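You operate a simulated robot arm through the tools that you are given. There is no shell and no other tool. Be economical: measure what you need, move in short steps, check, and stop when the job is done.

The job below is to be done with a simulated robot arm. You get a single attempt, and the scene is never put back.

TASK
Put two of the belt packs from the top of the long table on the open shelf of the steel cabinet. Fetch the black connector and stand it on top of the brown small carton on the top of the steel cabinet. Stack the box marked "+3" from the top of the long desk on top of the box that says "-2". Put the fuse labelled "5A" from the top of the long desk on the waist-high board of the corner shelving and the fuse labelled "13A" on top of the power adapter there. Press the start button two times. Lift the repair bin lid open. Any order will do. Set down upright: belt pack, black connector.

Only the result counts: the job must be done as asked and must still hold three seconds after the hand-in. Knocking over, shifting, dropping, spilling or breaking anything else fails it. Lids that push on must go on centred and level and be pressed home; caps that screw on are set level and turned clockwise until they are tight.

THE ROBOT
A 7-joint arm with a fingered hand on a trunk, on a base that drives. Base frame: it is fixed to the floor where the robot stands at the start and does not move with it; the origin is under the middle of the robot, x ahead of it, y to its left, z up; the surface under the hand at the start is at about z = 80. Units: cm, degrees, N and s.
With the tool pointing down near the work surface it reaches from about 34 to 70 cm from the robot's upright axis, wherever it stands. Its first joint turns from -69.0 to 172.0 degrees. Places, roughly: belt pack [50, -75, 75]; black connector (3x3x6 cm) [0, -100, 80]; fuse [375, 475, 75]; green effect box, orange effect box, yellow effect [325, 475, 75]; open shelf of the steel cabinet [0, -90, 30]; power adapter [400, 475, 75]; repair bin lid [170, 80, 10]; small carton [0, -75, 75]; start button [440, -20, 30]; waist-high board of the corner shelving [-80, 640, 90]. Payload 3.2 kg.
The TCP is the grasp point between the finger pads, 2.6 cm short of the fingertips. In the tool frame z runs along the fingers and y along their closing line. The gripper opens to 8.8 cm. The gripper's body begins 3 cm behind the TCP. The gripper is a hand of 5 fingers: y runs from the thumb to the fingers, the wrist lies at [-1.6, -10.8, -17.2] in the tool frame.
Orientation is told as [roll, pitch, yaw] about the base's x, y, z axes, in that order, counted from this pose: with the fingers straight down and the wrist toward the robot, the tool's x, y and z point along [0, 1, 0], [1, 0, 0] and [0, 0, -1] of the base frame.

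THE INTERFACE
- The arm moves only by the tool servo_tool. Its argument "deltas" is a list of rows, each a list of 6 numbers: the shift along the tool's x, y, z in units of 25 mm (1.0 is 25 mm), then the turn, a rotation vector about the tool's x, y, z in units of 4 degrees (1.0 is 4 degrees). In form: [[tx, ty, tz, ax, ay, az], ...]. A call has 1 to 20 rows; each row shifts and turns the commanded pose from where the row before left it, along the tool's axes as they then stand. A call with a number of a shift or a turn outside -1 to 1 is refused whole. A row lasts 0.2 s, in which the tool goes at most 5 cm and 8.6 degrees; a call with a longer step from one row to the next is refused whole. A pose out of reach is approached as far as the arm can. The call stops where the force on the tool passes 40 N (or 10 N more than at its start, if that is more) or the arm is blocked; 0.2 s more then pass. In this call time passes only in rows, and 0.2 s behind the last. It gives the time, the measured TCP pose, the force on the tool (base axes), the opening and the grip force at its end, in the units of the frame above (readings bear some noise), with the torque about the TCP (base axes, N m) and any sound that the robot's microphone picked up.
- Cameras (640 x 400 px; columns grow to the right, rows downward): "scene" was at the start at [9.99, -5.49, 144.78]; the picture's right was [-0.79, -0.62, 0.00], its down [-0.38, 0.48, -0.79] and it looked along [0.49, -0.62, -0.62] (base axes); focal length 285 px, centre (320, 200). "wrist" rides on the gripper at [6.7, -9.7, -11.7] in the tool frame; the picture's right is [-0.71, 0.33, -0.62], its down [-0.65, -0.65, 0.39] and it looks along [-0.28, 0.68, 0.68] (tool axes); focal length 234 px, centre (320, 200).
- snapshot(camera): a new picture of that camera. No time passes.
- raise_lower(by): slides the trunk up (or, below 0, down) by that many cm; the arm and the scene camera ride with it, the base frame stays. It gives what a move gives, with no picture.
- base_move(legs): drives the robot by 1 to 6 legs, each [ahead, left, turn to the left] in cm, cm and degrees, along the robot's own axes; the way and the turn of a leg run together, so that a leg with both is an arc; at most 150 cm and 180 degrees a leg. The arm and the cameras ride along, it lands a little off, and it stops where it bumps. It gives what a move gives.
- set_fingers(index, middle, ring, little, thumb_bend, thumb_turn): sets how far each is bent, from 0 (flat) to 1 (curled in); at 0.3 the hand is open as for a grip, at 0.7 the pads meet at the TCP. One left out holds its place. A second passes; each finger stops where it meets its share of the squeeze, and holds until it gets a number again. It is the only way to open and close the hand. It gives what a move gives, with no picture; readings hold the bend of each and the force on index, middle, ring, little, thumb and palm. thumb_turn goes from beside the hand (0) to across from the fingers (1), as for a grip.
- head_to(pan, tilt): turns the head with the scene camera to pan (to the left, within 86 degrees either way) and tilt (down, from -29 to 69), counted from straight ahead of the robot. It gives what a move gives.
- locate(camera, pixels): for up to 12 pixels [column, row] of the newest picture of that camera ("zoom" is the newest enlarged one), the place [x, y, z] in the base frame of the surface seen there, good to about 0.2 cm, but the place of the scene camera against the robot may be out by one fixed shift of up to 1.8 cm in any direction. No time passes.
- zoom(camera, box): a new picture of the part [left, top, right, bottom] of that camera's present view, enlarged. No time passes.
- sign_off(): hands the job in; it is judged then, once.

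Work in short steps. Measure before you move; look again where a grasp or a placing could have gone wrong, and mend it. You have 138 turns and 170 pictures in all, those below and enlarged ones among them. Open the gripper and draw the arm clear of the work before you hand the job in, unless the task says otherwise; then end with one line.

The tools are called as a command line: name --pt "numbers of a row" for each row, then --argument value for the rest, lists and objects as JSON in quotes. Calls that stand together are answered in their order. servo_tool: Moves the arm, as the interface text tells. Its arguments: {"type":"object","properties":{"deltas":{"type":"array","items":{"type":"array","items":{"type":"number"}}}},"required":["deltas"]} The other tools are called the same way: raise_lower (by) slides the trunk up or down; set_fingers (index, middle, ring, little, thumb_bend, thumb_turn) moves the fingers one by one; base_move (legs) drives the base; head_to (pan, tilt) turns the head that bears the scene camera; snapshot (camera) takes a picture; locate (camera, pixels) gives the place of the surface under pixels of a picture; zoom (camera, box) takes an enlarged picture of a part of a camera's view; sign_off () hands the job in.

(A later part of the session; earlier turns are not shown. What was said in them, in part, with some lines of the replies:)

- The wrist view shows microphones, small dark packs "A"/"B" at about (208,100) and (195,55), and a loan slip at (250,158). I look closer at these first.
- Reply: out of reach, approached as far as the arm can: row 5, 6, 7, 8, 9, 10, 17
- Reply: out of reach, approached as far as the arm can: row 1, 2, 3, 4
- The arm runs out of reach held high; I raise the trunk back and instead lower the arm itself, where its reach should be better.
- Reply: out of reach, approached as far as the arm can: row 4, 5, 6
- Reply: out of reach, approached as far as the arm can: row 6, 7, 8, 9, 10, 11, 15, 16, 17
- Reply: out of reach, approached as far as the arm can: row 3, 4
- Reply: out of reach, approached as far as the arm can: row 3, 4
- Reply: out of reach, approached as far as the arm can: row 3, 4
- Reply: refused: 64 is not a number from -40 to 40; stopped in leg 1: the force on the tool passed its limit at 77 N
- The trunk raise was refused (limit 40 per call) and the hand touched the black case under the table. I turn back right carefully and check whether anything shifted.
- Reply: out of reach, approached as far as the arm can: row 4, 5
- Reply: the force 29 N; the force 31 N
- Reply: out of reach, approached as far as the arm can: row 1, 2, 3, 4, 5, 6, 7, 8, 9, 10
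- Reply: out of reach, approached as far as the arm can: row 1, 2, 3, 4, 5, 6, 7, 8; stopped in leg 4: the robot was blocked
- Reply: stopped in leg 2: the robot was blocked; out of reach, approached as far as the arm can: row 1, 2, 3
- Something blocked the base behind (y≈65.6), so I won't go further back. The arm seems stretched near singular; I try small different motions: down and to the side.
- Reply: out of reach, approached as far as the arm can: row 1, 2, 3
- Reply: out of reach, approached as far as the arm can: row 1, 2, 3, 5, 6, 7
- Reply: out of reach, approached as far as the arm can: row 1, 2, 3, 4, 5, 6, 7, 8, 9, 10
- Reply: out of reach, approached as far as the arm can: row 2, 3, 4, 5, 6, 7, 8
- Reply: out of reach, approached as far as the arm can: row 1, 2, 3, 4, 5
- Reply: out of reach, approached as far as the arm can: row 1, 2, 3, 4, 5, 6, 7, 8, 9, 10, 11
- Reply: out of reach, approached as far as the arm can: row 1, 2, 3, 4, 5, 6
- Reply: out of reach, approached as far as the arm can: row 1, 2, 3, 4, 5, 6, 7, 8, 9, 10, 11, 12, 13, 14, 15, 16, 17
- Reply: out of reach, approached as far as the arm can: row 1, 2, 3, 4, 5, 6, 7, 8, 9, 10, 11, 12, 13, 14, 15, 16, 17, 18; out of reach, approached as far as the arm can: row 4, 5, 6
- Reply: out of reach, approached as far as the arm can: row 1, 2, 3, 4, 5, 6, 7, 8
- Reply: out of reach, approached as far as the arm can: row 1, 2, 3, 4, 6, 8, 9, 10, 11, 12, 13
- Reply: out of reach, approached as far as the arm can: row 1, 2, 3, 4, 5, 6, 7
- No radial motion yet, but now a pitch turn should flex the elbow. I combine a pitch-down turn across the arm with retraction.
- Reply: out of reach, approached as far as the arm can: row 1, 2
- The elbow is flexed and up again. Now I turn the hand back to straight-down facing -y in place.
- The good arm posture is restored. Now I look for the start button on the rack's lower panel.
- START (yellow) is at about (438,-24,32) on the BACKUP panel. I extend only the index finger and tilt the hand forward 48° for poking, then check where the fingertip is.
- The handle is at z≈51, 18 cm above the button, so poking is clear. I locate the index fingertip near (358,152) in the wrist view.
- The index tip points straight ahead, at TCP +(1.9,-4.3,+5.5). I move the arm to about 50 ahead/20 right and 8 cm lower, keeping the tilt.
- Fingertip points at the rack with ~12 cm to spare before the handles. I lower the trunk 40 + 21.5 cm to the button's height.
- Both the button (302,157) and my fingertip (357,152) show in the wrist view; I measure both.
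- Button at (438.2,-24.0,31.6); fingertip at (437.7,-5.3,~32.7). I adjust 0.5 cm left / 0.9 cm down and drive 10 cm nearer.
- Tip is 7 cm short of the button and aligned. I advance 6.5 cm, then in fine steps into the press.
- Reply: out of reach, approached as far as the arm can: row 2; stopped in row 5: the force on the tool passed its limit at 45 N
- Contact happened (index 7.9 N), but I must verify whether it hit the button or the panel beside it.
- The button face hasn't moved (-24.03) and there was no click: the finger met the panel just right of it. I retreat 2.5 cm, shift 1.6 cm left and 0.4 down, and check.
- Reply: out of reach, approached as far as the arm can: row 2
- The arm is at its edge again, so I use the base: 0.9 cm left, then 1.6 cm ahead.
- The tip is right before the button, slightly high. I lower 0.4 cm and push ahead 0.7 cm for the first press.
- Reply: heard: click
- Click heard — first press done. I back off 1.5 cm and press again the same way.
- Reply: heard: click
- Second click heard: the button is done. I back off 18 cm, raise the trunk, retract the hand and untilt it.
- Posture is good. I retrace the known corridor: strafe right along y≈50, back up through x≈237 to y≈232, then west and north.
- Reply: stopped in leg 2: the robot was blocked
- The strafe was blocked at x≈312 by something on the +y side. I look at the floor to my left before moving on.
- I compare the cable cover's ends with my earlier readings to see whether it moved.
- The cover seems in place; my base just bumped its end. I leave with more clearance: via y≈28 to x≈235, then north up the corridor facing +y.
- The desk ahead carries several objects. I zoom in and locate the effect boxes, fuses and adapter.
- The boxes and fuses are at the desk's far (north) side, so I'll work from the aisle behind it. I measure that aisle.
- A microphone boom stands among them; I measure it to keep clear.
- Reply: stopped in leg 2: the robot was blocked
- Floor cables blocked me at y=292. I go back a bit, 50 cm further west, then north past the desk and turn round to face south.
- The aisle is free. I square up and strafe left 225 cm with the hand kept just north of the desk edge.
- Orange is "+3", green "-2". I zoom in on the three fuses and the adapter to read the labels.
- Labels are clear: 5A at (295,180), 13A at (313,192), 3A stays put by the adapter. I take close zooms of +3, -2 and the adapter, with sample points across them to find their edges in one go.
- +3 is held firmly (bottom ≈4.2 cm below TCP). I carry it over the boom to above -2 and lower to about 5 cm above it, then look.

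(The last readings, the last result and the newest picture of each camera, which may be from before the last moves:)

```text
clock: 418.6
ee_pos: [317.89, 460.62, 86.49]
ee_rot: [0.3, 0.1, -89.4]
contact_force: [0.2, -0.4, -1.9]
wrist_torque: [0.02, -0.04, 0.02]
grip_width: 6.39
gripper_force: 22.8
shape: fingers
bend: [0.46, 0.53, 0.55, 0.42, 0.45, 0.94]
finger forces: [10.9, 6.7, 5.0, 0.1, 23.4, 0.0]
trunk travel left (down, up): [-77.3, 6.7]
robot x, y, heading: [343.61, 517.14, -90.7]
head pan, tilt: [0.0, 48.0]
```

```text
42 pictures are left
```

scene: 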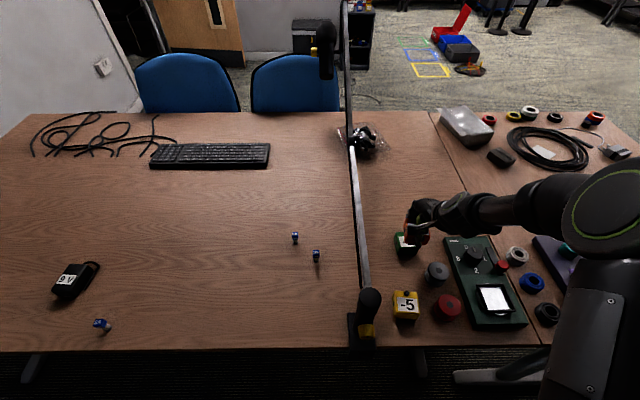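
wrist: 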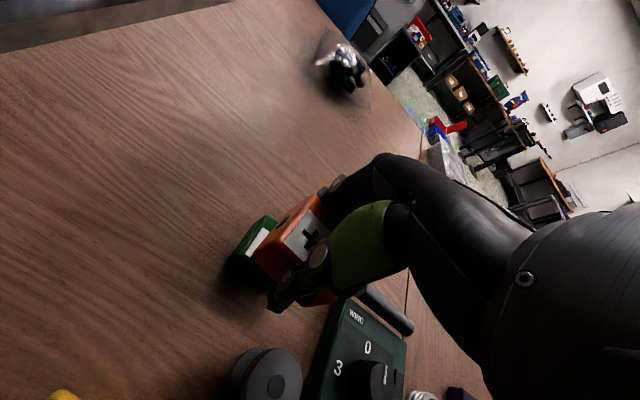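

Alignment looks right. I lower +3 onto -2, release, rise to 104, then move the base to the first fuse (13A), turning 15° right so the forearm stays clear of the boom.

servo_tool --pt "0 0.1 0.8 0 0 0" --pt "0 0 0.7 0 0 0" --pt "0 0 0.35 0 0 0" --pt "0 0 0.12 0 0 0" --pt "0 0 0.06 0 0 0"

set_fingers --index 0.36 --middle 0.36 --ring 0.36 --little 0.36 --thumb_bend 0.36

servo_tool --pt "0 0 -0.6 0 0 0" --pt "0 0 -1 0 0 0" --pt "0 0 -1 0 0 0" --pt "0 0 -1 0 0 0" --pt "0 0 -1 0 0 0" --pt "0 0 -1 0 0 0" --pt "0 0 -1 0 0 0" --pt "0 0 -1 0 0 0" --pt "0 -0.5 -1 0 0 0"

snapshot --camera "wrist"

base_move --legs '[[0, 39.5, 0], [0, 0, -14.5], [6, 0, 0]]'

snapshot --camera "wrist"

snapshot --camera "scene"

```text
clock: 419.8
ee_pos: [317.84, 460.45, 81.43]
ee_rot: [0.3, 0.1, -89.5]
contact_force: [0.4, 0.2, -1.2]
wrist_torque: [-0.02, 0.0, 0.02]
grip_width: 6.38
gripper_force: 23.2
shape: fingers
bend: [0.46, 0.53, 0.55, 0.42, 0.45, 0.94]
finger forces: [10.9, 6.8, 5.0, 0.0, 23.3, 0.1]
trunk travel left (down, up): [-77.3, 6.7]
robot x, y, heading: [343.36, 517.04, -90.8]
head pan, tilt: [0.0, 48.0]
```

```text
clock: 420.8
ee_pos: [317.94, 460.46, 81.48]
ee_rot: [0.3, 0.2, -89.5]
contact_force: [0.1, 0.4, -0.2]
wrist_torque: [0.0, 0.0, 0.0]
grip_width: 7.53
gripper_force: 0.0
shape: fingers
bend: [0.36, 0.36, 0.36, 0.36, 0.36, 0.97]
finger forces: [0.0, 0.1, 0.0, 0.0, 0.0, 0.0]
trunk travel left (down, up): [-77.3, 6.7]
robot x, y, heading: [343.16, 517.14, -90.8]
head pan, tilt: [0.0, 48.0]
```

```text
clock: 422.8
ee_pos: [317.68, 461.74, 103.2]
ee_rot: [0.3, 0.0, -89.4]
contact_force: [0.9, 0.6, 0.1]
wrist_torque: [0.01, 0.04, -0.02]
grip_width: 7.51
gripper_force: 0.0
shape: fingers
bend: [0.36, 0.36, 0.36, 0.36, 0.36, 0.97]
finger forces: [0.1, 0.1, 0.0, 0.0, 0.0, 0.0]
trunk travel left (down, up): [-77.3, 6.7]
robot x, y, heading: [343.42, 516.75, -90.7]
head pan, tilt: [0.0, 48.0]
```

```text
41 pictures are left
```

wrist: 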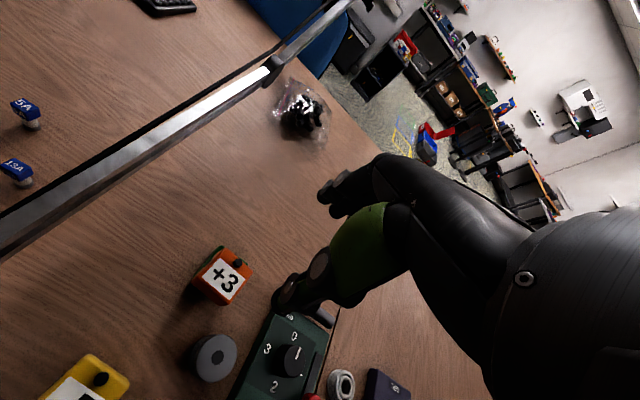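

```text
clock: 426.6
ee_pos: [342.26, 463.5, 103.05]
ee_rot: [0.2, 0.1, -104.0]
contact_force: [0.7, 0.7, 0.5]
wrist_torque: [0.01, -0.01, -0.01]
grip_width: 7.51
gripper_force: 0.1
shape: fingers
bend: [0.36, 0.36, 0.36, 0.36, 0.36, 0.97]
finger forces: [0.1, 0.1, 0.0, 0.0, 0.0, 0.0]
trunk travel left (down, up): [-77.3, 6.7]
robot x, y, heading: [381.23, 510.74, -105.4]
head pan, tilt: [0.0, 48.0]
```

```text
40 pictures are left
```

wrist: 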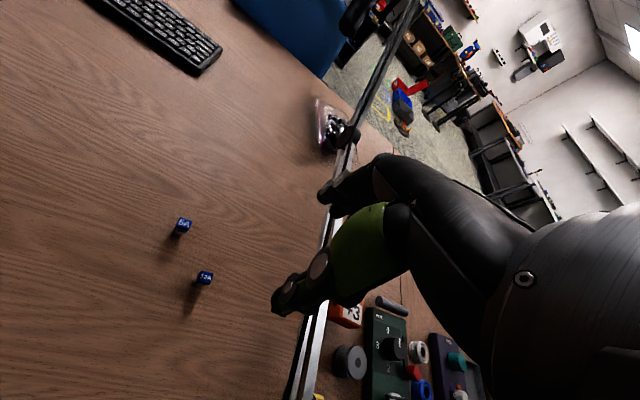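

```text
39 pictures are left
```

scene: 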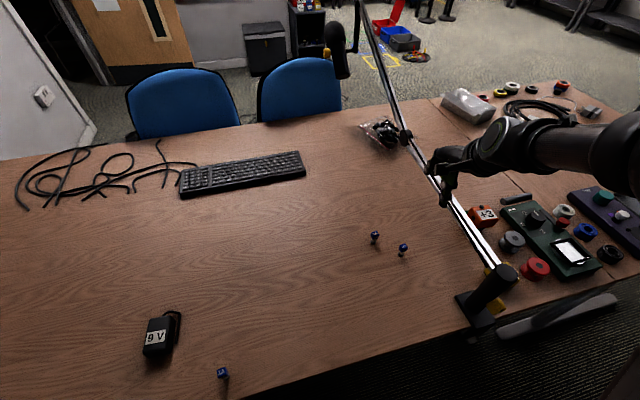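

+3 sits on -2. I now measure both fuses in the wrist view and the adapter in the scene view.

locate --camera "wrist" --pixels '[[205, 273], [201, 277], [209, 276], [205, 281], [200, 283], [183, 219], [179, 224], [188, 224], [183, 228], [178, 233]]'

locate --camera "scene" --pixels '[[149, 322], [170, 318], [166, 352], [145, 352], [158, 335], [158, 322], [152, 338], [164, 340], [175, 320], [404, 244], [375, 233], [222, 372]]'

zoom --camera "wrist" --box '[160, 200, 240, 300]'

zoom --camera "scene" --box '[120, 300, 200, 370]'

set_fingers --index 0.5 --middle 0.5 --ring 0.5 --little 0.5 --thumb_bend 0.5

```text
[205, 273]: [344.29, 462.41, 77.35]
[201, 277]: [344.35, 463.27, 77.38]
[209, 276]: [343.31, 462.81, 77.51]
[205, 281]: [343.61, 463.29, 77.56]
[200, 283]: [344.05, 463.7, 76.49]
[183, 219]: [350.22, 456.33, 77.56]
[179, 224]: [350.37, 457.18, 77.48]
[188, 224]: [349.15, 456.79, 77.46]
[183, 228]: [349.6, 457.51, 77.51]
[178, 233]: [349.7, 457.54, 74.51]
```

```text
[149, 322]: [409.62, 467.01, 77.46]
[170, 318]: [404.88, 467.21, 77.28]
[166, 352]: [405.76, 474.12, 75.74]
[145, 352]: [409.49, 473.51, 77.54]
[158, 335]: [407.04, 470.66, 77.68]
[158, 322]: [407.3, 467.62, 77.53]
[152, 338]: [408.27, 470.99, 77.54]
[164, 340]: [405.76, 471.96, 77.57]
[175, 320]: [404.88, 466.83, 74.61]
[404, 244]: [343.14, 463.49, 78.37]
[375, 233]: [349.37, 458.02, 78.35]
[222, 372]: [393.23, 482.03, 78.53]
```

```text
4.00 times, centred on (200, 250) of wrist
```

zoom: 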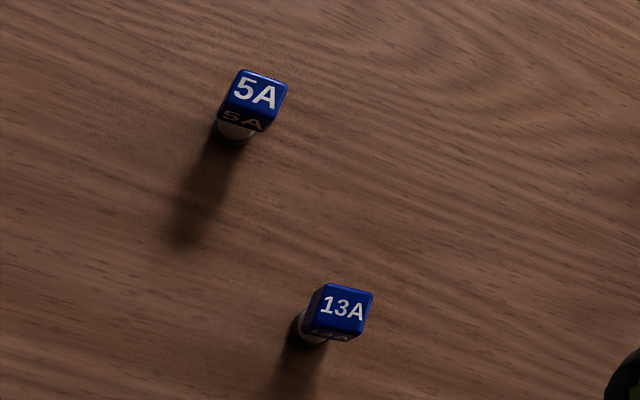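

```text
5.71 times, centred on (160, 335) of scene
```

zoom: 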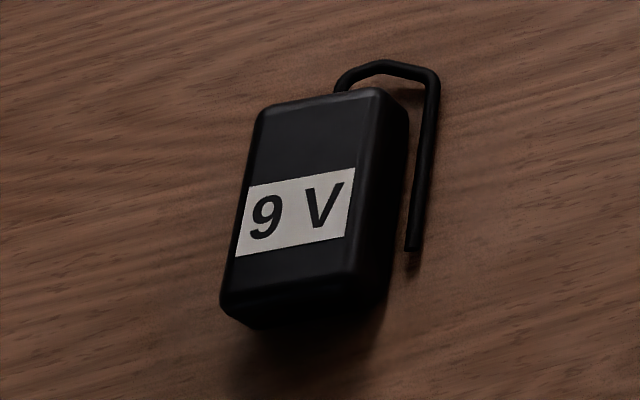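

```text
clock: 427.6
ee_pos: [342.24, 463.61, 103.03]
ee_rot: [0.3, 0.1, -104.0]
contact_force: [0.4, -0.2, 0.2]
wrist_torque: [-0.04, -0.02, -0.01]
grip_width: 4.63
gripper_force: 0.1
shape: fingers
bend: [0.5, 0.5, 0.5, 0.5, 0.5, 0.97]
finger forces: [0.1, 0.1, 0.1, 0.0, 0.0, 0.0]
trunk travel left (down, up): [-77.3, 6.7]
robot x, y, heading: [381.26, 510.69, -105.3]
head pan, tilt: [0.0, 48.0]
```

13A centre (343.85,462.9), 5A (349.8,457.0), adapter top centre about (407.1,468.9), z 76.7. I descend on 13A, grip, lift, and bring it to the adapter by backing off and turning 45° left.

servo_tool --pt "0.35 0.06 0.8 0 0 0" --pt "0.34 0.06 0.8 0 0 0" --pt "0 0 1 0 0 0" --pt "0 0 1 0 0 0" --pt "0 0 1 0 0 0" --pt "0 0 1 0 0 0" --pt "0 0 1 0 0 0" --pt "0 0 1 0 0 0" --pt "0 0 1 0 0 0" --pt "0 0 1 0 0 0" --pt "0 0 0.7 0 0 0" --pt "0 0 0.4 0 0 0" --pt "0 0 0.1 0 0 0"

snapshot --camera "wrist"

set_fingers --index 0.7 --middle 0.7 --thumb_bend 0.7

servo_tool --pt "0 0 -0.6 0 0 0" --pt "0 0 -1 0 0 0" --pt "0 0 -1 0 0 0" --pt "0 0 -1 0 0 0" --pt "0 0 -1 0 0 0" --pt "0 0 -1 0 0 0" --pt "0 0 -1 0 0 0" --pt "0 0 -1 0 0 0" --pt "0 0 -1 0 0 0" --pt "0 0 -1 0 0 0" --pt "0 0 -1 0 0 0"

base_move --legs '[[-22.5, 12.6, 0], [0, 0, 45.4]]'

snapshot --camera "wrist"

snapshot --camera "scene"

```text
clock: 430.4
ee_pos: [344.06, 462.95, 76.2]
ee_rot: [0.3, 0.1, -104.0]
contact_force: [0.3, 0.1, -0.5]
wrist_torque: [0.03, 0.0, -0.01]
grip_width: 4.62
gripper_force: 0.0
shape: fingers
bend: [0.5, 0.5, 0.5, 0.5, 0.5, 0.97]
finger forces: [0.0, 0.0, 0.0, 0.1, 0.0, 0.0]
trunk travel left (down, up): [-77.3, 6.7]
robot x, y, heading: [380.97, 510.86, -105.4]
head pan, tilt: [0.0, 48.0]
```

```text
36 pictures are left
```

wrist: 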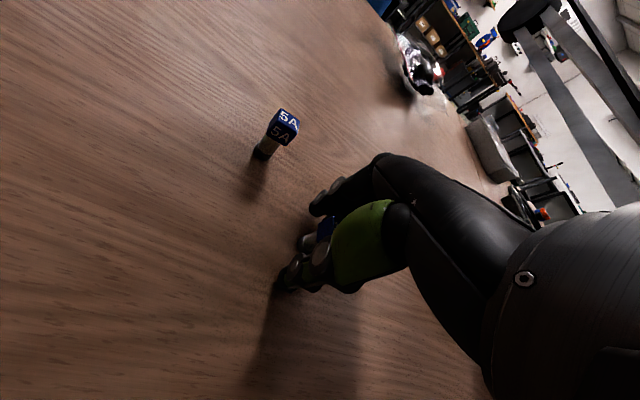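

```text
clock: 431.4
ee_pos: [344.12, 462.96, 76.18]
ee_rot: [0.2, 0.1, -104.1]
contact_force: [1.4, 0.2, 0.4]
wrist_torque: [-0.01, 0.01, 0.03]
grip_width: 1.45
gripper_force: 5.6
shape: fingers
bend: [0.66, 0.67, 0.5, 0.5, 0.66, 0.97]
finger forces: [3.4, 2.2, 0.0, 0.0, 5.6, 0.0]
trunk travel left (down, up): [-77.3, 6.7]
robot x, y, heading: [381.11, 510.78, -105.3]
head pan, tilt: [0.0, 48.0]
```

```text
clock: 433.9
ee_pos: [343.97, 463.05, 102.73]
ee_rot: [0.3, 0.1, -104.0]
contact_force: [0.4, 0.3, -0.9]
wrist_torque: [0.02, -0.05, 0.0]
grip_width: 1.44
gripper_force: 5.2
shape: fingers
bend: [0.66, 0.67, 0.5, 0.5, 0.66, 0.97]
finger forces: [3.4, 2.1, 0.1, 0.0, 5.4, 0.0]
trunk travel left (down, up): [-77.3, 6.7]
robot x, y, heading: [381.16, 511.08, -105.5]
head pan, tilt: [0.0, 48.0]
```

```text
clock: 437.8
ee_pos: [407.34, 468.99, 102.52]
ee_rot: [0.4, 0.1, -58.4]
contact_force: [0.5, -0.7, 0.1]
wrist_torque: [0.03, -0.04, 0.0]
grip_width: 1.43
gripper_force: 4.5
shape: fingers
bend: [0.66, 0.67, 0.5, 0.5, 0.66, 0.97]
finger forces: [3.2, 2.0, 0.0, 0.1, 5.4, 0.0]
trunk travel left (down, up): [-77.3, 6.7]
robot x, y, heading: [398.95, 529.08, -59.4]
head pan, tilt: [0.0, 48.0]
```

```text
35 pictures are left
```

wrist: 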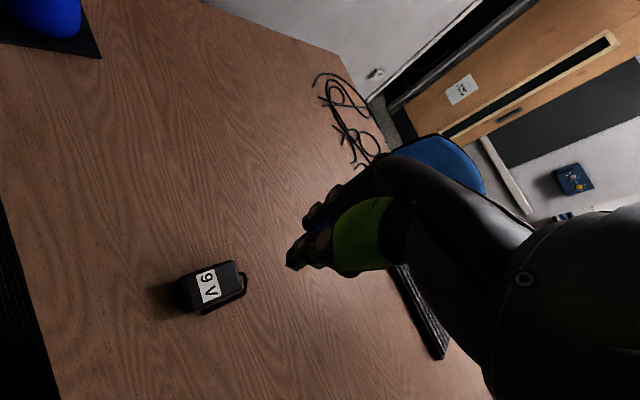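

```text
34 pictures are left
```

scene: 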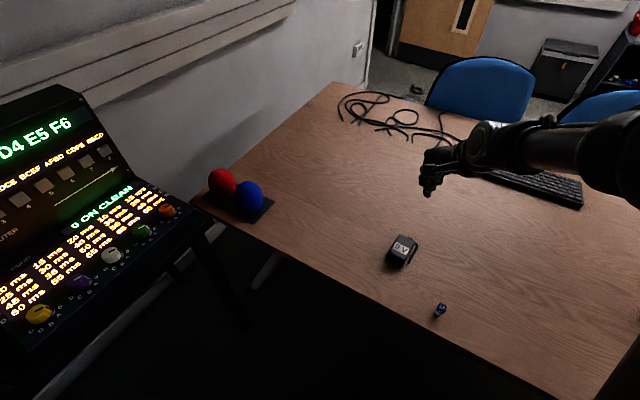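

TCP is directly over the adapter centre. I lower the 13A fuse onto it, release, rise and look, then move over to the 5A fuse.

locate --camera "wrist" --pixels '[[182, 278], [233, 264], [242, 293], [198, 312], [208, 285], [220, 275], [150, 300]]'

servo_tool --pt "0 0 1 0 0 0" --pt "0 0 1 0 0 0" --pt "0 0 1 0 0 0" --pt "0 0 1 0 0 0" --pt "0 0 1 0 0 0" --pt "0 0 1 0 0 0" --pt "0 0 1 0 0 0" --pt "0 0 1 0 0 0" --pt "0 0 0.6 0 0 0"

snapshot --camera "wrist"

zoom --camera "scene" --box '[360, 190, 460, 290]'

```text
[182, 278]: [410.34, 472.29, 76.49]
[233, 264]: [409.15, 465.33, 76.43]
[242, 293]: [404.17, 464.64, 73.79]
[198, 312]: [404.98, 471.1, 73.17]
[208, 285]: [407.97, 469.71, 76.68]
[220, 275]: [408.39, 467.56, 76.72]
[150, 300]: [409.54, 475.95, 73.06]
```

```text
clock: 439.8
ee_pos: [407.54, 468.95, 81.19]
ee_rot: [0.4, 0.0, -58.4]
contact_force: [-0.3, 1.1, -0.2]
wrist_torque: [-0.01, 0.01, -0.02]
grip_width: 1.44
gripper_force: 5.0
shape: fingers
bend: [0.66, 0.67, 0.5, 0.5, 0.66, 0.97]
finger forces: [3.3, 2.0, 0.0, 0.0, 5.3, 0.0]
trunk travel left (down, up): [-77.3, 6.7]
robot x, y, heading: [398.94, 529.88, -59.5]
head pan, tilt: [0.0, 48.0]
```

```text
33 pictures are left
```

wrist: 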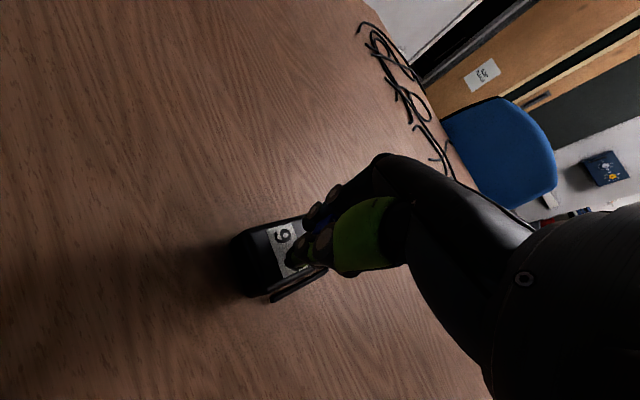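

```text
4.00 times, centred on (410, 240) of scene
```

zoom: 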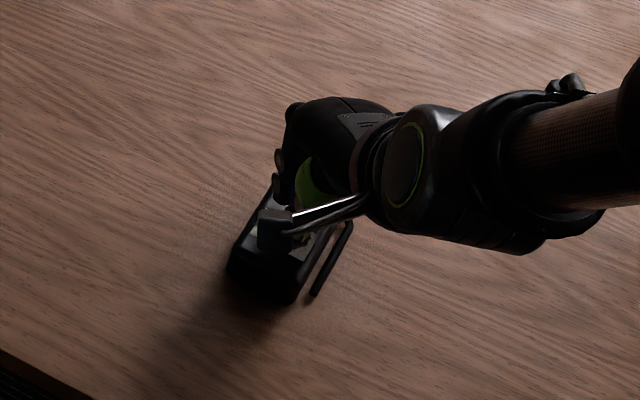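

The fuse is centred over the adapter (centre ≈ (407.6,468.8), top 76.6). I lower the last 1.4 cm, release, rise, then go to the 5A fuse.

servo_tool --pt "0 0 0.4 0 0 0" --pt "0 0 0.1 0 0 0" --pt "0 0 0.06 0 0 0" --pt "0 0 0.03 0 0 0"

set_fingers --index 0.5 --middle 0.5 --thumb_bend 0.5

servo_tool --pt "0 0 -0.6 0 0 0" --pt "0 0 -1 0 0 0" --pt "0 0 -1 0 0 0" --pt "0 0 -1 0 0 0" --pt "0 0 -1 0 0 0" --pt "0 0 -1 0 0 0" --pt "0 0 -1 0 0 0" --pt "0 0 -1 0 0 0" --pt "0 0 -1 0 0 0" --pt "0 0 -0.6 0 0 0"

snapshot --camera "wrist"

base_move --legs '[[0, 0, -35.6], [20.1, -19.3, 0]]'

snapshot --camera "wrist"

```text
clock: 440.8
ee_pos: [407.5, 469.1, 79.7]
ee_rot: [0.2, 0.0, -58.3]
contact_force: [-0.8, 0.1, 1.2]
wrist_torque: [0.02, 0.0, 0.0]
grip_width: 1.44
gripper_force: 5.7
shape: fingers
bend: [0.66, 0.67, 0.5, 0.5, 0.66, 0.97]
finger forces: [3.3, 2.0, 0.0, 0.0, 5.6, 0.0]
trunk travel left (down, up): [-77.3, 6.7]
robot x, y, heading: [399.39, 529.32, -59.6]
head pan, tilt: [0.0, 48.0]
```

```text
clock: 441.8
ee_pos: [407.48, 469.06, 79.68]
ee_rot: [0.4, 0.1, -58.4]
contact_force: [-0.4, 0.3, 0.5]
wrist_torque: [0.0, 0.03, -0.02]
grip_width: 4.54
gripper_force: 0.3
shape: fingers
bend: [0.5, 0.51, 0.5, 0.5, 0.5, 0.97]
finger forces: [0.1, 1.1, 0.1, 0.0, 0.0, 0.0]
trunk travel left (down, up): [-77.3, 6.7]
robot x, y, heading: [399.15, 528.76, -59.7]
head pan, tilt: [0.0, 48.0]
```

```text
clock: 444.0
ee_pos: [407.47, 469.04, 102.68]
ee_rot: [0.3, 0.1, -58.4]
contact_force: [-1.1, -0.5, 0.1]
wrist_torque: [0.0, 0.01, -0.02]
grip_width: 4.53
gripper_force: 0.0
shape: fingers
bend: [0.5, 0.5, 0.5, 0.5, 0.5, 0.97]
finger forces: [0.1, 0.1, 0.0, 0.1, 0.0, 0.0]
trunk travel left (down, up): [-77.3, 6.7]
robot x, y, heading: [399.01, 529.3, -59.6]
head pan, tilt: [0.0, 48.0]
```

```text
31 pictures are left
```

wrist: 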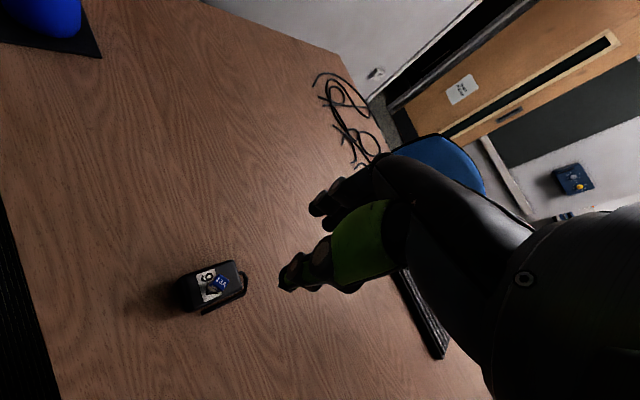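

```text
clock: 447.6
ee_pos: [350.09, 457.37, 102.57]
ee_rot: [0.2, 0.0, -93.9]
contact_force: [-0.2, 0.8, 0.2]
wrist_torque: [-0.03, -0.02, -0.01]
grip_width: 4.53
gripper_force: 0.1
shape: fingers
bend: [0.5, 0.5, 0.5, 0.5, 0.5, 0.97]
finger forces: [0.0, 0.0, 0.1, 0.0, 0.0, 0.1]
trunk travel left (down, up): [-77.3, 6.7]
robot x, y, heading: [378.22, 511.1, -95.3]
head pan, tilt: [0.0, 48.0]
```

```text
30 pictures are left
```

wrist: 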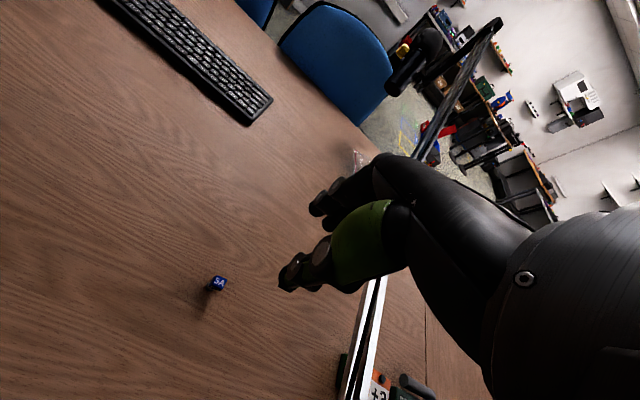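

13A stands on the adapter. I now grip 5A, lift it and carry it back west along the aisle, turning to face the shelving, then look.

servo_tool --pt "-0.1 0.18 0.8 0 0 0" --pt "0 0 1 0 0 0" --pt "0 0 1 0 0 0" --pt "0 0 1 0 0 0" --pt "0 0 1 0 0 0" --pt "0 0 1 0 0 0" --pt "0 0 1 0 0 0" --pt "0 0 1 0 0 0" --pt "0 0 1 0 0 0" --pt "0 0 1 0 0 0" --pt "0 0 0.6 0 0 0" --pt "0 0 0.15 0 0 0"

set_fingers --index 0.7 --middle 0.7 --thumb_bend 0.7

servo_tool --pt "0 0 -0.6 0 0 0" --pt "0 0 -1 0 0 0" --pt "0 0 -1 0 0 0" --pt "0 0 -1 0 0 0" --pt "0 0 -1 0 0 0" --pt "0 0 -1 0 0 0" --pt "0 0 -1 0 0 0" --pt "0 0 -1 0 0 0" --pt "0 0 -1 0 0 0" --pt "0 0 -1 0 0 0" --pt "0 0 -1 0 0 0"

snapshot --camera "wrist"

base_move --legs '[[-22, 0, 0], [0, 0, 5.3], [0, -129, 0], [0, -129, 0], [0, 0, 179.5], [-40, 0, 0]]'

head_to --pan 50 --tilt 15

snapshot --camera "scene"

```text
clock: 450.2
ee_pos: [349.93, 457.07, 76.18]
ee_rot: [0.3, 0.1, -93.9]
contact_force: [0.4, 0.1, -1.3]
wrist_torque: [0.02, 0.02, 0.01]
grip_width: 4.55
gripper_force: 0.1
shape: fingers
bend: [0.5, 0.5, 0.5, 0.5, 0.5, 0.97]
finger forces: [0.0, 0.0, 0.0, 0.0, 0.1, 0.0]
trunk travel left (down, up): [-77.3, 6.7]
robot x, y, heading: [378.66, 511.5, -95.2]
head pan, tilt: [0.0, 48.0]
```

```text
clock: 451.2
ee_pos: [349.94, 456.98, 76.05]
ee_rot: [0.2, 0.2, -93.8]
contact_force: [-0.5, -0.2, -0.6]
wrist_torque: [0.0, 0.0, 0.02]
grip_width: 1.46
gripper_force: 5.7
shape: fingers
bend: [0.66, 0.67, 0.5, 0.5, 0.66, 0.97]
finger forces: [3.4, 1.9, 0.0, 0.1, 5.6, 0.0]
trunk travel left (down, up): [-77.3, 6.7]
robot x, y, heading: [378.34, 511.16, -95.1]
head pan, tilt: [0.0, 48.0]
```

```text
clock: 453.6
ee_pos: [349.86, 456.99, 102.79]
ee_rot: [0.3, 0.1, -93.9]
contact_force: [-0.2, 0.9, -0.1]
wrist_torque: [-0.02, 0.01, 0.02]
grip_width: 1.48
gripper_force: 5.6
shape: fingers
bend: [0.66, 0.67, 0.5, 0.5, 0.66, 0.97]
finger forces: [3.4, 1.8, 0.1, 0.0, 5.4, 0.1]
trunk travel left (down, up): [-77.3, 6.7]
robot x, y, heading: [378.53, 511.11, -95.2]
head pan, tilt: [0.0, 48.0]
```

```text
29 pictures are left
```

wrist: 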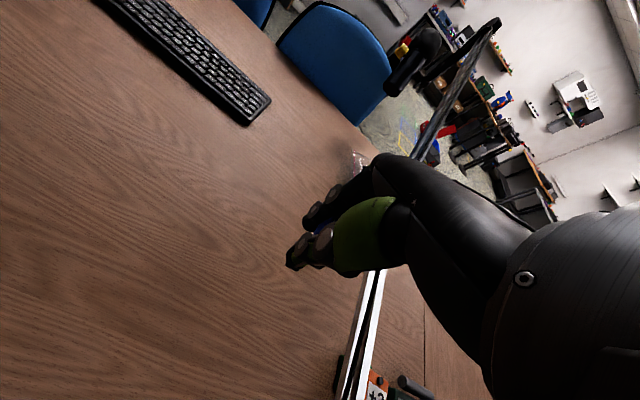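

```text
clock: 477.4
ee_pos: [146.05, 548.57, 102.77]
ee_rot: [0.3, 0.1, 91.4]
contact_force: [-0.3, 0.5, 0.2]
wrist_torque: [-0.01, 0.02, -0.01]
grip_width: 1.36
gripper_force: 4.4
shape: fingers
bend: [0.66, 0.68, 0.5, 0.5, 0.66, 0.97]
finger forces: [3.2, 1.5, 0.0, 0.1, 4.7, 0.1]
trunk travel left (down, up): [-77.3, 6.7]
robot x, y, heading: [122.8, 491.71, 90.1]
head pan, tilt: [0.0, 48.0]
```

```text
clock: 478.6
ee_pos: [146.21, 548.54, 102.77]
ee_rot: [0.2, 0.1, 91.3]
contact_force: [0.4, 0.0, 0.7]
wrist_torque: [0.02, 0.0, -0.01]
grip_width: 1.36
gripper_force: 4.6
shape: fingers
bend: [0.66, 0.68, 0.5, 0.5, 0.66, 0.97]
finger forces: [3.1, 1.6, 0.1, 0.0, 4.7, 0.0]
trunk travel left (down, up): [-77.3, 6.7]
robot x, y, heading: [122.38, 492.15, 89.9]
head pan, tilt: [50.0, 15.0]
```

```text
28 pictures are left
```

scene: 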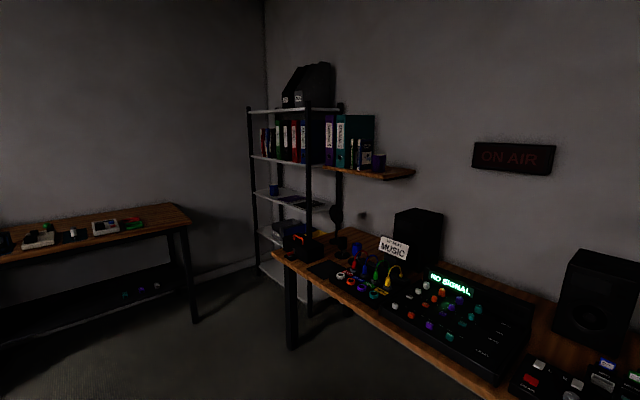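

The shelving is at (290,200). I locate its boards, the neighbouring benches, and zoom in.

locate --camera "scene" --pixels '[[262, 196], [285, 203], [310, 208], [260, 191], [262, 230], [262, 155], [275, 258], [190, 215], [255, 270], [307, 290], [380, 330], [288, 198]]'

zoom --camera "scene" --box '[235, 140, 355, 300]'

```text
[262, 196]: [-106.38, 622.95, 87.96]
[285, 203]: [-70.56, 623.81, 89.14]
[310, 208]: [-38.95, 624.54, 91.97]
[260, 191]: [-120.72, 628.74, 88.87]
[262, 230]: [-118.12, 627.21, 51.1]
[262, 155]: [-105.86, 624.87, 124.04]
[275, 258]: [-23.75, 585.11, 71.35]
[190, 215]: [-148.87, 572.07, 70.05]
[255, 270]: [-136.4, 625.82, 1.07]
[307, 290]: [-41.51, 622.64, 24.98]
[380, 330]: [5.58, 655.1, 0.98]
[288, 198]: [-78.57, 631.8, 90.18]
```

```text
2.50 times, centred on (295, 220) of scene
```

zoom: 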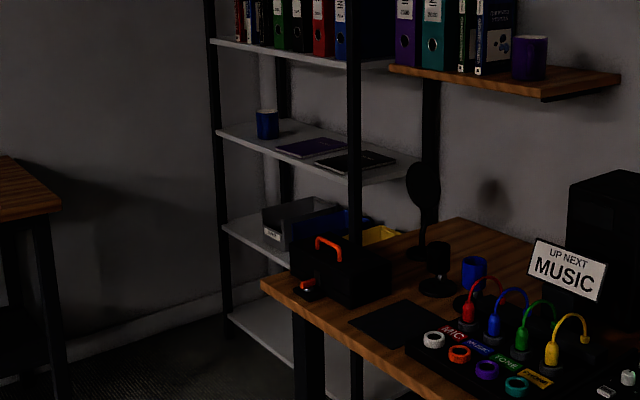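

The waist board's top is at about z 88.0 (front y≈623, x -125…-40), with a free front-left spot near (-100,628). I strafe west, turn 25° left, and stop in front of the shelf with the hand at 96.

base_move --legs '[[0, 110, 0], [0, 109, 0], [0, 0, 25], [47.1, -22, 0]]'

raise_lower --by -5

snapshot --camera "wrist"

head_to --pan -8 --tilt 35

snapshot --camera "scene"

```text
clock: 481.2
ee_pos: [106.98, 553.01, 102.79]
ee_rot: [0.3, 0.1, 102.9]
contact_force: [-1.1, 0.4, -0.4]
wrist_torque: [-0.04, -0.05, 0.01]
grip_width: 1.33
gripper_force: 5.5
shape: fingers
bend: [0.66, 0.68, 0.5, 0.5, 0.66, 0.96]
finger forces: [3.1, 1.5, 0.0, 0.1, 4.8, 0.1]
trunk travel left (down, up): [-77.3, 6.7]
robot x, y, heading: [95.57, 492.09, 102.0]
head pan, tilt: [50.0, 15.0]
stopped in leg 1: the robot was blocked; the commanded pose is now the measured one
```

```text
clock: 482.1
ee_pos: [107.19, 552.82, 97.77]
ee_rot: [0.4, 0.2, 102.8]
contact_force: [1.8, 0.6, 0.0]
wrist_torque: [-0.03, 0.02, -0.03]
grip_width: 1.32
gripper_force: 4.4
shape: fingers
bend: [0.66, 0.68, 0.5, 0.5, 0.66, 0.96]
finger forces: [3.1, 1.6, 0.0, 0.0, 4.8, 0.0]
trunk travel left (down, up): [-72.3, 11.7]
robot x, y, heading: [95.51, 492.8, 101.3]
head pan, tilt: [50.0, 15.0]
```

```text
26 pictures are left
```

wrist: 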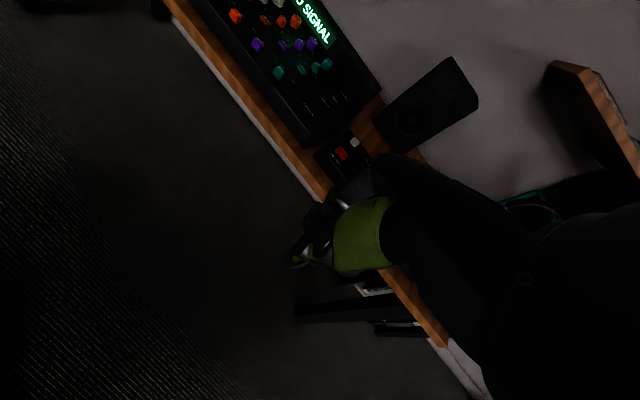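

```text
clock: 483.4
ee_pos: [107.08, 552.88, 97.77]
ee_rot: [0.4, 0.1, 102.8]
contact_force: [-0.7, -0.4, -0.1]
wrist_torque: [-0.01, -0.02, -0.02]
grip_width: 1.35
gripper_force: 4.5
shape: fingers
bend: [0.66, 0.68, 0.5, 0.5, 0.66, 0.96]
finger forces: [3.2, 1.4, 0.1, 0.0, 4.7, 0.0]
trunk travel left (down, up): [-72.3, 11.7]
robot x, y, heading: [95.68, 492.62, 101.5]
head pan, tilt: [-8.0, 35.0]
```

```text
25 pictures are left
```

scene: 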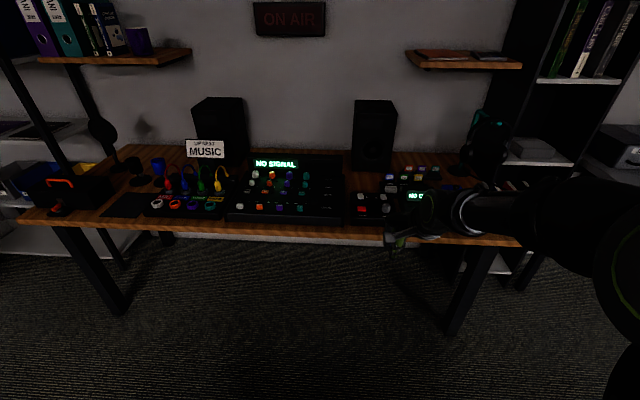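

A table's end behind-left blocked me; I go forward to y≈514 first, turn to heading 115, then west and up to the shelf front, with the hand raised for the trip.

raise_lower --by 7

base_move --legs '[[21.6, -4.4, 0], [0, 0, 13.5], [40.6, 87, 0], [40.6, 87, 0], [27.2, -12.7, 0]]'

raise_lower --by -8

snapshot --camera "wrist"

head_to --pan 0 --tilt 40

snapshot --camera "scene"

```text
clock: 484.5
ee_pos: [107.08, 552.9, 104.77]
ee_rot: [0.4, 0.2, 103.0]
contact_force: [0.2, -0.3, -0.3]
wrist_torque: [-0.01, 0.0, -0.01]
grip_width: 1.36
gripper_force: 4.4
shape: fingers
bend: [0.66, 0.68, 0.5, 0.5, 0.66, 0.96]
finger forces: [3.2, 1.6, 0.0, 0.1, 4.8, 0.1]
trunk travel left (down, up): [-79.3, 4.7]
robot x, y, heading: [95.8, 492.71, 101.7]
head pan, tilt: [-8.0, 35.0]
```

```text
clock: 495.1
ee_pos: [-84.25, 574.05, 104.55]
ee_rot: [0.2, 0.3, 119.3]
contact_force: [0.1, 1.1, 0.0]
wrist_torque: [-0.02, -0.01, -0.02]
grip_width: 1.35
gripper_force: 5.2
shape: fingers
bend: [0.66, 0.68, 0.5, 0.5, 0.66, 0.96]
finger forces: [3.0, 1.5, 0.0, 0.0, 4.5, 0.1]
trunk travel left (down, up): [-79.3, 4.7]
robot x, y, heading: [-78.11, 512.48, 118.0]
head pan, tilt: [-8.0, 35.0]
stopped in leg 4: the robot was blocked; the commanded pose is now the measured one
```

```text
clock: 496.3
ee_pos: [-84.12, 573.71, 96.89]
ee_rot: [0.3, 0.0, 119.3]
contact_force: [-0.8, 0.7, 0.3]
wrist_torque: [0.01, 0.01, -0.03]
grip_width: 1.32
gripper_force: 4.6
shape: fingers
bend: [0.66, 0.68, 0.5, 0.5, 0.66, 0.96]
finger forces: [3.0, 1.4, 0.0, 0.0, 4.7, 0.0]
trunk travel left (down, up): [-71.3, 12.7]
robot x, y, heading: [-78.11, 512.51, 118.1]
head pan, tilt: [-8.0, 35.0]
```

```text
24 pictures are left
```

wrist: 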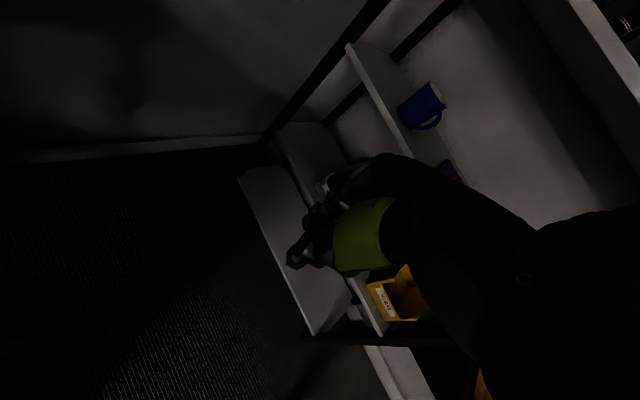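

```text
clock: 497.0
ee_pos: [-84.01, 573.68, 96.8]
ee_rot: [0.3, 0.1, 119.3]
contact_force: [0.1, -0.2, -0.3]
wrist_torque: [0.04, 0.02, 0.0]
grip_width: 1.31
gripper_force: 4.5
shape: fingers
bend: [0.66, 0.68, 0.5, 0.5, 0.66, 0.96]
finger forces: [3.0, 1.4, 0.0, 0.1, 4.6, 0.0]
trunk travel left (down, up): [-71.3, 12.7]
robot x, y, heading: [-77.91, 512.56, 118.0]
head pan, tilt: [0.0, 40.0]
```

```text
23 pictures are left
```

scene: 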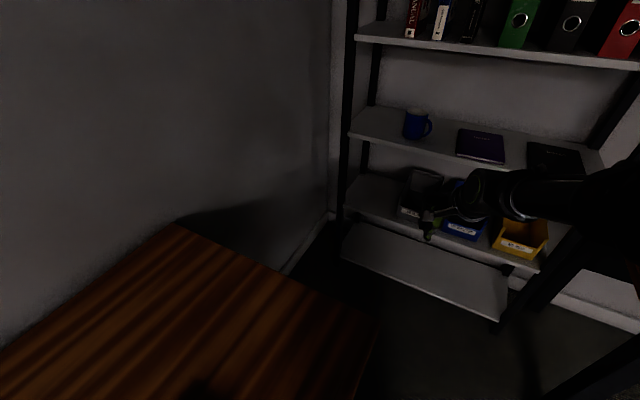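

I'm in front of the shelf. I locate the free places on the waist board beside the cup and the purple book.

locate --camera "scene" --pixels '[[443, 146], [443, 154], [420, 147], [390, 137], [375, 125], [404, 137], [430, 135], [458, 157], [458, 140], [360, 133], [380, 110], [520, 170]]'

locate --camera "wrist" --pixels '[[425, 105], [405, 115], [440, 95], [380, 80], [395, 125], [365, 55], [430, 160], [370, 62], [440, 160]]'

zoom --camera "scene" --box '[340, 80, 540, 190]'

```text
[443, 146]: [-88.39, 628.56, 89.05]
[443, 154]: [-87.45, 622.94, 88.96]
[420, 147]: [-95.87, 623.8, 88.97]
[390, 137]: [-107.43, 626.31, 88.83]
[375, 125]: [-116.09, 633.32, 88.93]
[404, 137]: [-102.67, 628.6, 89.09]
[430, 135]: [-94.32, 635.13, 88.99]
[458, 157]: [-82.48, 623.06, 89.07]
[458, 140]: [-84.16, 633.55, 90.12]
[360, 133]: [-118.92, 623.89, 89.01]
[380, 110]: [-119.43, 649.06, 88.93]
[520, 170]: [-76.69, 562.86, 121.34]
```

```text
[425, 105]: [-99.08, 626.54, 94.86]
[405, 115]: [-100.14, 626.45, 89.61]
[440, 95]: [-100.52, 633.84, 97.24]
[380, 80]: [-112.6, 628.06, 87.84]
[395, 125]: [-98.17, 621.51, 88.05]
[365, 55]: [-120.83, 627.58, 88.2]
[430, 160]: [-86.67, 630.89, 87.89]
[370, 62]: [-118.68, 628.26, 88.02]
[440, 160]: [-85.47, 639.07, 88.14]
```

```text
3.20 times, centred on (440, 135) of scene
```

zoom: 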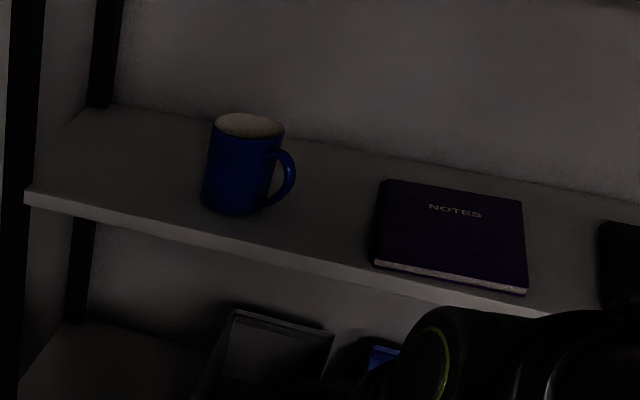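

The gap between cup (right edge ≈ -95) and notebook (left edge ≈ -84) is free; target (-90,628), board z 88.0. I curl ring and little fingers away, lower 3 cm, drive in 54 cm and shift 6 cm left.

set_fingers --ring 0.95 --little 0.95

raise_lower --by -3

base_move --legs '[[47.7, -25.3, 0]]'

servo_tool --pt "0.7 0.38 0 0 0 0" --pt "0.7 0.39 0 0 0 0" --pt "0.7 0.39 0 0 0 0"

snapshot --camera "wrist"

snapshot --camera "scene"

```text
clock: 498.0
ee_pos: [-83.9, 573.85, 96.97]
ee_rot: [0.3, 0.2, 119.3]
contact_force: [-0.1, 0.0, -0.3]
wrist_torque: [0.01, 0.01, 0.0]
grip_width: 1.33
gripper_force: 4.1
shape: fingers
bend: [0.66, 0.68, 0.95, 0.95, 0.66, 0.96]
finger forces: [3.0, 1.4, 0.1, 0.1, 4.7, 0.0]
trunk travel left (down, up): [-71.3, 12.7]
robot x, y, heading: [-78.33, 512.69, 118.2]
head pan, tilt: [0.0, 40.0]
```

```text
clock: 498.8
ee_pos: [-84.04, 573.7, 93.86]
ee_rot: [0.2, 0.0, 119.3]
contact_force: [0.4, -0.1, 0.7]
wrist_torque: [0.0, 0.02, -0.01]
grip_width: 1.34
gripper_force: 4.8
shape: fingers
bend: [0.66, 0.68, 0.95, 0.95, 0.66, 0.96]
finger forces: [3.0, 1.3, 0.0, 0.0, 4.5, 0.1]
trunk travel left (down, up): [-68.3, 15.7]
robot x, y, heading: [-78.09, 512.55, 118.0]
head pan, tilt: [0.0, 40.0]
```

```text
clock: 499.8
ee_pos: [-85.75, 575.77, 93.86]
ee_rot: [0.3, 0.3, 120.5]
contact_force: [0.1, 1.0, 0.2]
wrist_torque: [-0.03, 0.0, 0.04]
grip_width: 1.33
gripper_force: 4.2
shape: fingers
bend: [0.66, 0.68, 0.95, 0.95, 0.66, 0.96]
finger forces: [3.0, 1.4, 0.0, 0.0, 4.7, 0.0]
trunk travel left (down, up): [-68.3, 15.7]
robot x, y, heading: [-78.31, 514.75, 119.5]
head pan, tilt: [0.0, 40.0]
stopped in leg 1: the robot was blocked; the commanded pose is now the measured one
```

```text
clock: 500.6
ee_pos: [-91.69, 575.34, 93.86]
ee_rot: [0.2, 0.2, 120.7]
contact_force: [0.1, 0.0, 0.0]
wrist_torque: [0.02, -0.04, -0.03]
grip_width: 1.32
gripper_force: 4.2
shape: fingers
bend: [0.66, 0.68, 0.95, 0.95, 0.66, 0.96]
finger forces: [3.0, 1.5, 0.0, 0.0, 4.6, 0.0]
trunk travel left (down, up): [-68.3, 15.7]
robot x, y, heading: [-78.23, 514.89, 119.8]
head pan, tilt: [0.0, 40.0]
```

```text
21 pictures are left
```

wrist: 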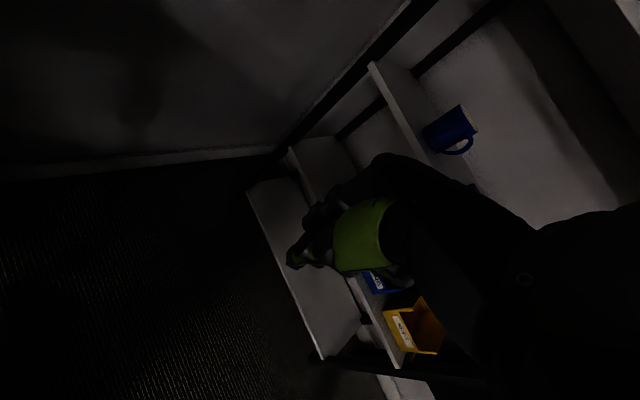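

```text
20 pictures are left
```

scene: 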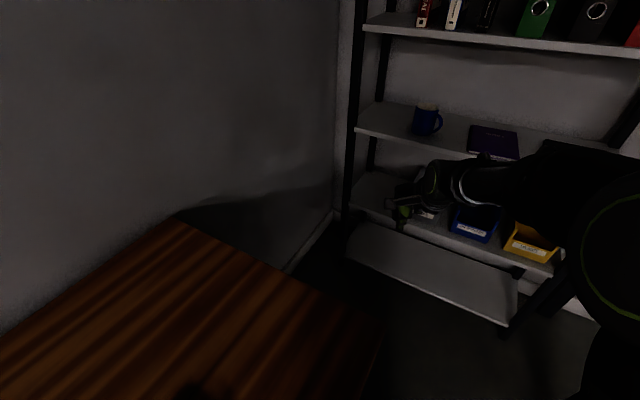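

My base touches the wooden bench on the left; I shift east to x≈-56, turn 20° more left so the same target is reached obliquely, then drive north into place.

base_move --legs '[[-10.8, -18.9, 0], [0, 0, 20.2]]'

base_move --legs '[[39.2, -46.6, 0]]'

snapshot --camera "wrist"

snapshot --camera "scene"

```text
clock: 503.3
ee_pos: [-89.61, 567.11, 93.97]
ee_rot: [0.4, 0.1, 140.5]
contact_force: [-0.1, -1.1, -0.2]
wrist_torque: [0.05, -0.04, 0.01]
grip_width: 1.33
gripper_force: 4.9
shape: fingers
bend: [0.66, 0.68, 0.95, 0.95, 0.66, 0.96]
finger forces: [2.9, 1.4, 0.0, 0.0, 4.4, 0.0]
trunk travel left (down, up): [-68.3, 15.7]
robot x, y, heading: [-56.64, 514.72, 139.4]
head pan, tilt: [0.0, 40.0]
```

```text
clock: 506.8
ee_pos: [-88.89, 628.34, 93.87]
ee_rot: [0.3, 0.0, 140.8]
contact_force: [0.4, -0.3, -0.5]
wrist_torque: [0.01, -0.02, -0.01]
grip_width: 1.33
gripper_force: 4.3
shape: fingers
bend: [0.66, 0.68, 0.95, 0.95, 0.66, 0.96]
finger forces: [2.8, 1.4, 0.1, 0.0, 4.4, 0.0]
trunk travel left (down, up): [-68.3, 15.7]
robot x, y, heading: [-55.7, 575.71, 139.4]
head pan, tilt: [0.0, 40.0]
```

```text
19 pictures are left
```

wrist: 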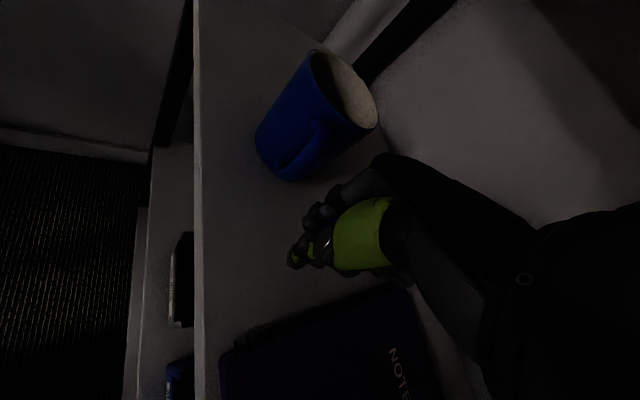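

```text
18 pictures are left
5 turns are left
```

scene: 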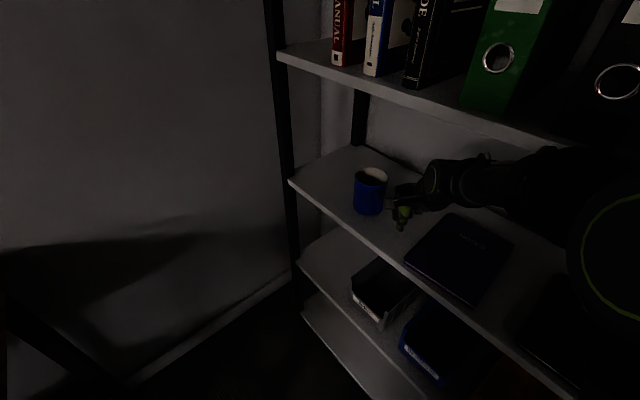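

The hand is in the gap between cup and notebook. I lower the fuse to the board, release with small openings, rise, look, and back out.

servo_tool --pt "0 0 0.6 0 0 0" --pt "0 0 0.35 0 0 0" --pt "0 0 0.12 0 0 0" --pt "0 0 0.06 0 0 0" --pt "0 0 0.03 0 0 0"

set_fingers --index 0.55 --middle 0.55 --thumb_bend 0.58

raise_lower --by 5.5

snapshot --camera "wrist"

base_move --legs '[[-39.2, 46.6, 0]]'

snapshot --camera "wrist"

zoom --camera "scene" --box '[330, 40, 530, 200]'

```text
clock: 508.0
ee_pos: [-88.94, 628.16, 91.08]
ee_rot: [0.3, -0.1, 140.7]
contact_force: [0.9, 0.2, 5.2]
wrist_torque: [-0.02, 0.05, 0.0]
grip_width: 1.29
gripper_force: 4.4
shape: fingers
bend: [0.67, 0.68, 0.95, 0.95, 0.66, 0.97]
finger forces: [3.1, 1.6, 0.0, 0.0, 5.1, 0.0]
trunk travel left (down, up): [-68.3, 15.7]
robot x, y, heading: [-55.46, 576.12, 139.5]
head pan, tilt: [0.0, 40.0]
```

```text
clock: 509.0
ee_pos: [-88.93, 628.18, 91.01]
ee_rot: [0.2, 0.0, 140.8]
contact_force: [1.2, 0.1, 2.0]
wrist_torque: [0.04, -0.01, 0.0]
grip_width: 3.24
gripper_force: 0.5
shape: fingers
bend: [0.55, 0.56, 0.95, 0.95, 0.57, 0.97]
finger forces: [0.0, 1.1, 0.0, 0.1, 0.0, 0.0]
trunk travel left (down, up): [-68.3, 15.7]
robot x, y, heading: [-55.41, 575.94, 139.5]
head pan, tilt: [0.0, 40.0]
```

```text
clock: 509.9
ee_pos: [-88.76, 627.98, 95.92]
ee_rot: [0.3, 0.7, 140.7]
contact_force: [0.1, 1.0, -0.1]
wrist_torque: [0.02, 0.0, 0.03]
grip_width: 3.23
gripper_force: 0.1
shape: fingers
bend: [0.55, 0.55, 0.95, 0.95, 0.57, 0.97]
finger forces: [0.0, 0.1, 0.1, 0.0, 0.0, 0.1]
trunk travel left (down, up): [-73.8, 10.2]
robot x, y, heading: [-55.25, 575.73, 139.3]
head pan, tilt: [0.0, 40.0]
```

```text
17 pictures are left
```

wrist: 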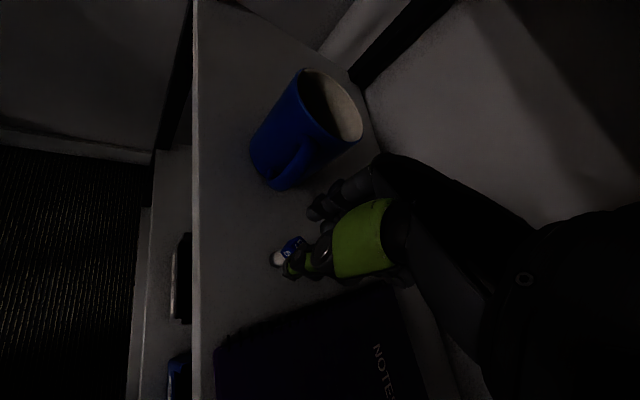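

```text
clock: 513.4
ee_pos: [-89.41, 567.1, 96.53]
ee_rot: [0.3, 0.2, 140.9]
contact_force: [0.9, 0.4, 1.3]
wrist_torque: [-0.01, 0.0, -0.02]
grip_width: 3.23
gripper_force: 0.2
shape: fingers
bend: [0.55, 0.55, 0.95, 0.95, 0.57, 0.97]
finger forces: [0.0, 0.0, 0.1, 0.1, 0.0, 0.0]
trunk travel left (down, up): [-73.8, 10.2]
robot x, y, heading: [-55.77, 514.55, 139.4]
head pan, tilt: [0.0, 40.0]
```

```text
16 pictures are left
```

wrist: 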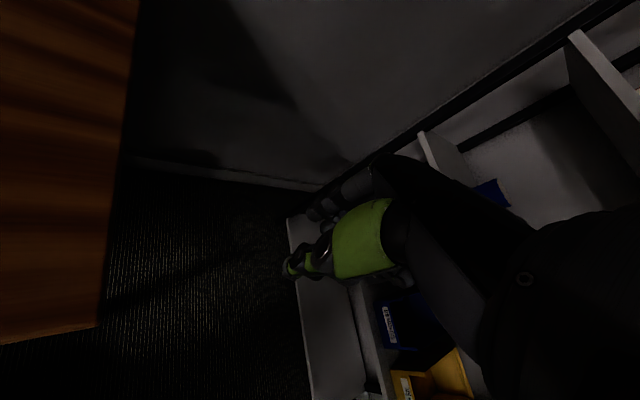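

```text
2.50 times, centred on (430, 120) of scene
4 turns are left
```

zoom: 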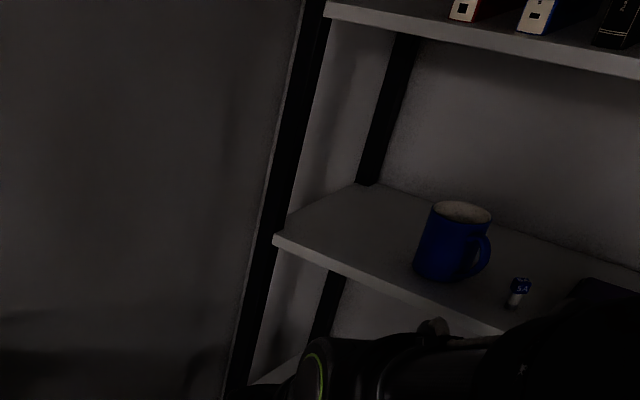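

The 5A fuse stands upright on the waist-high board, and the arm is clear. I open the hand and hand the job in.

set_fingers --index 0.3 --middle 0.3 --ring 0.3 --little 0.3 --thumb_bend 0.3

sign_off

```text
clock: 514.4
ee_pos: [-89.38, 567.01, 96.48]
ee_rot: [0.2, 0.1, 140.9]
contact_force: [-0.7, 0.4, -0.1]
wrist_torque: [-0.01, 0.01, 0.01]
grip_width: 8.75
gripper_force: 0.0
shape: fingers
bend: [0.3, 0.3, 0.3, 0.3, 0.3, 0.97]
finger forces: [0.0, 0.0, 0.0, 0.0, 0.0, 0.0]
trunk travel left (down, up): [-73.8, 10.2]
robot x, y, heading: [-56.36, 514.49, 139.8]
head pan, tilt: [0.0, 40.0]
```

```text
The job is handed in.
```

I did every part of the job and handed it in; when last seen, each piece was where you asked, but my bumps along the way may have shifted something. The hand hit the black case under the long table (77 N) and touched the rack's side. The base was blocked several times, once probably by the cable cover, later by floor cables, a table and the wooden bench. The black case looked unmoved and the cable cover roughly so, within the camera's accuracy; I did not check the others.
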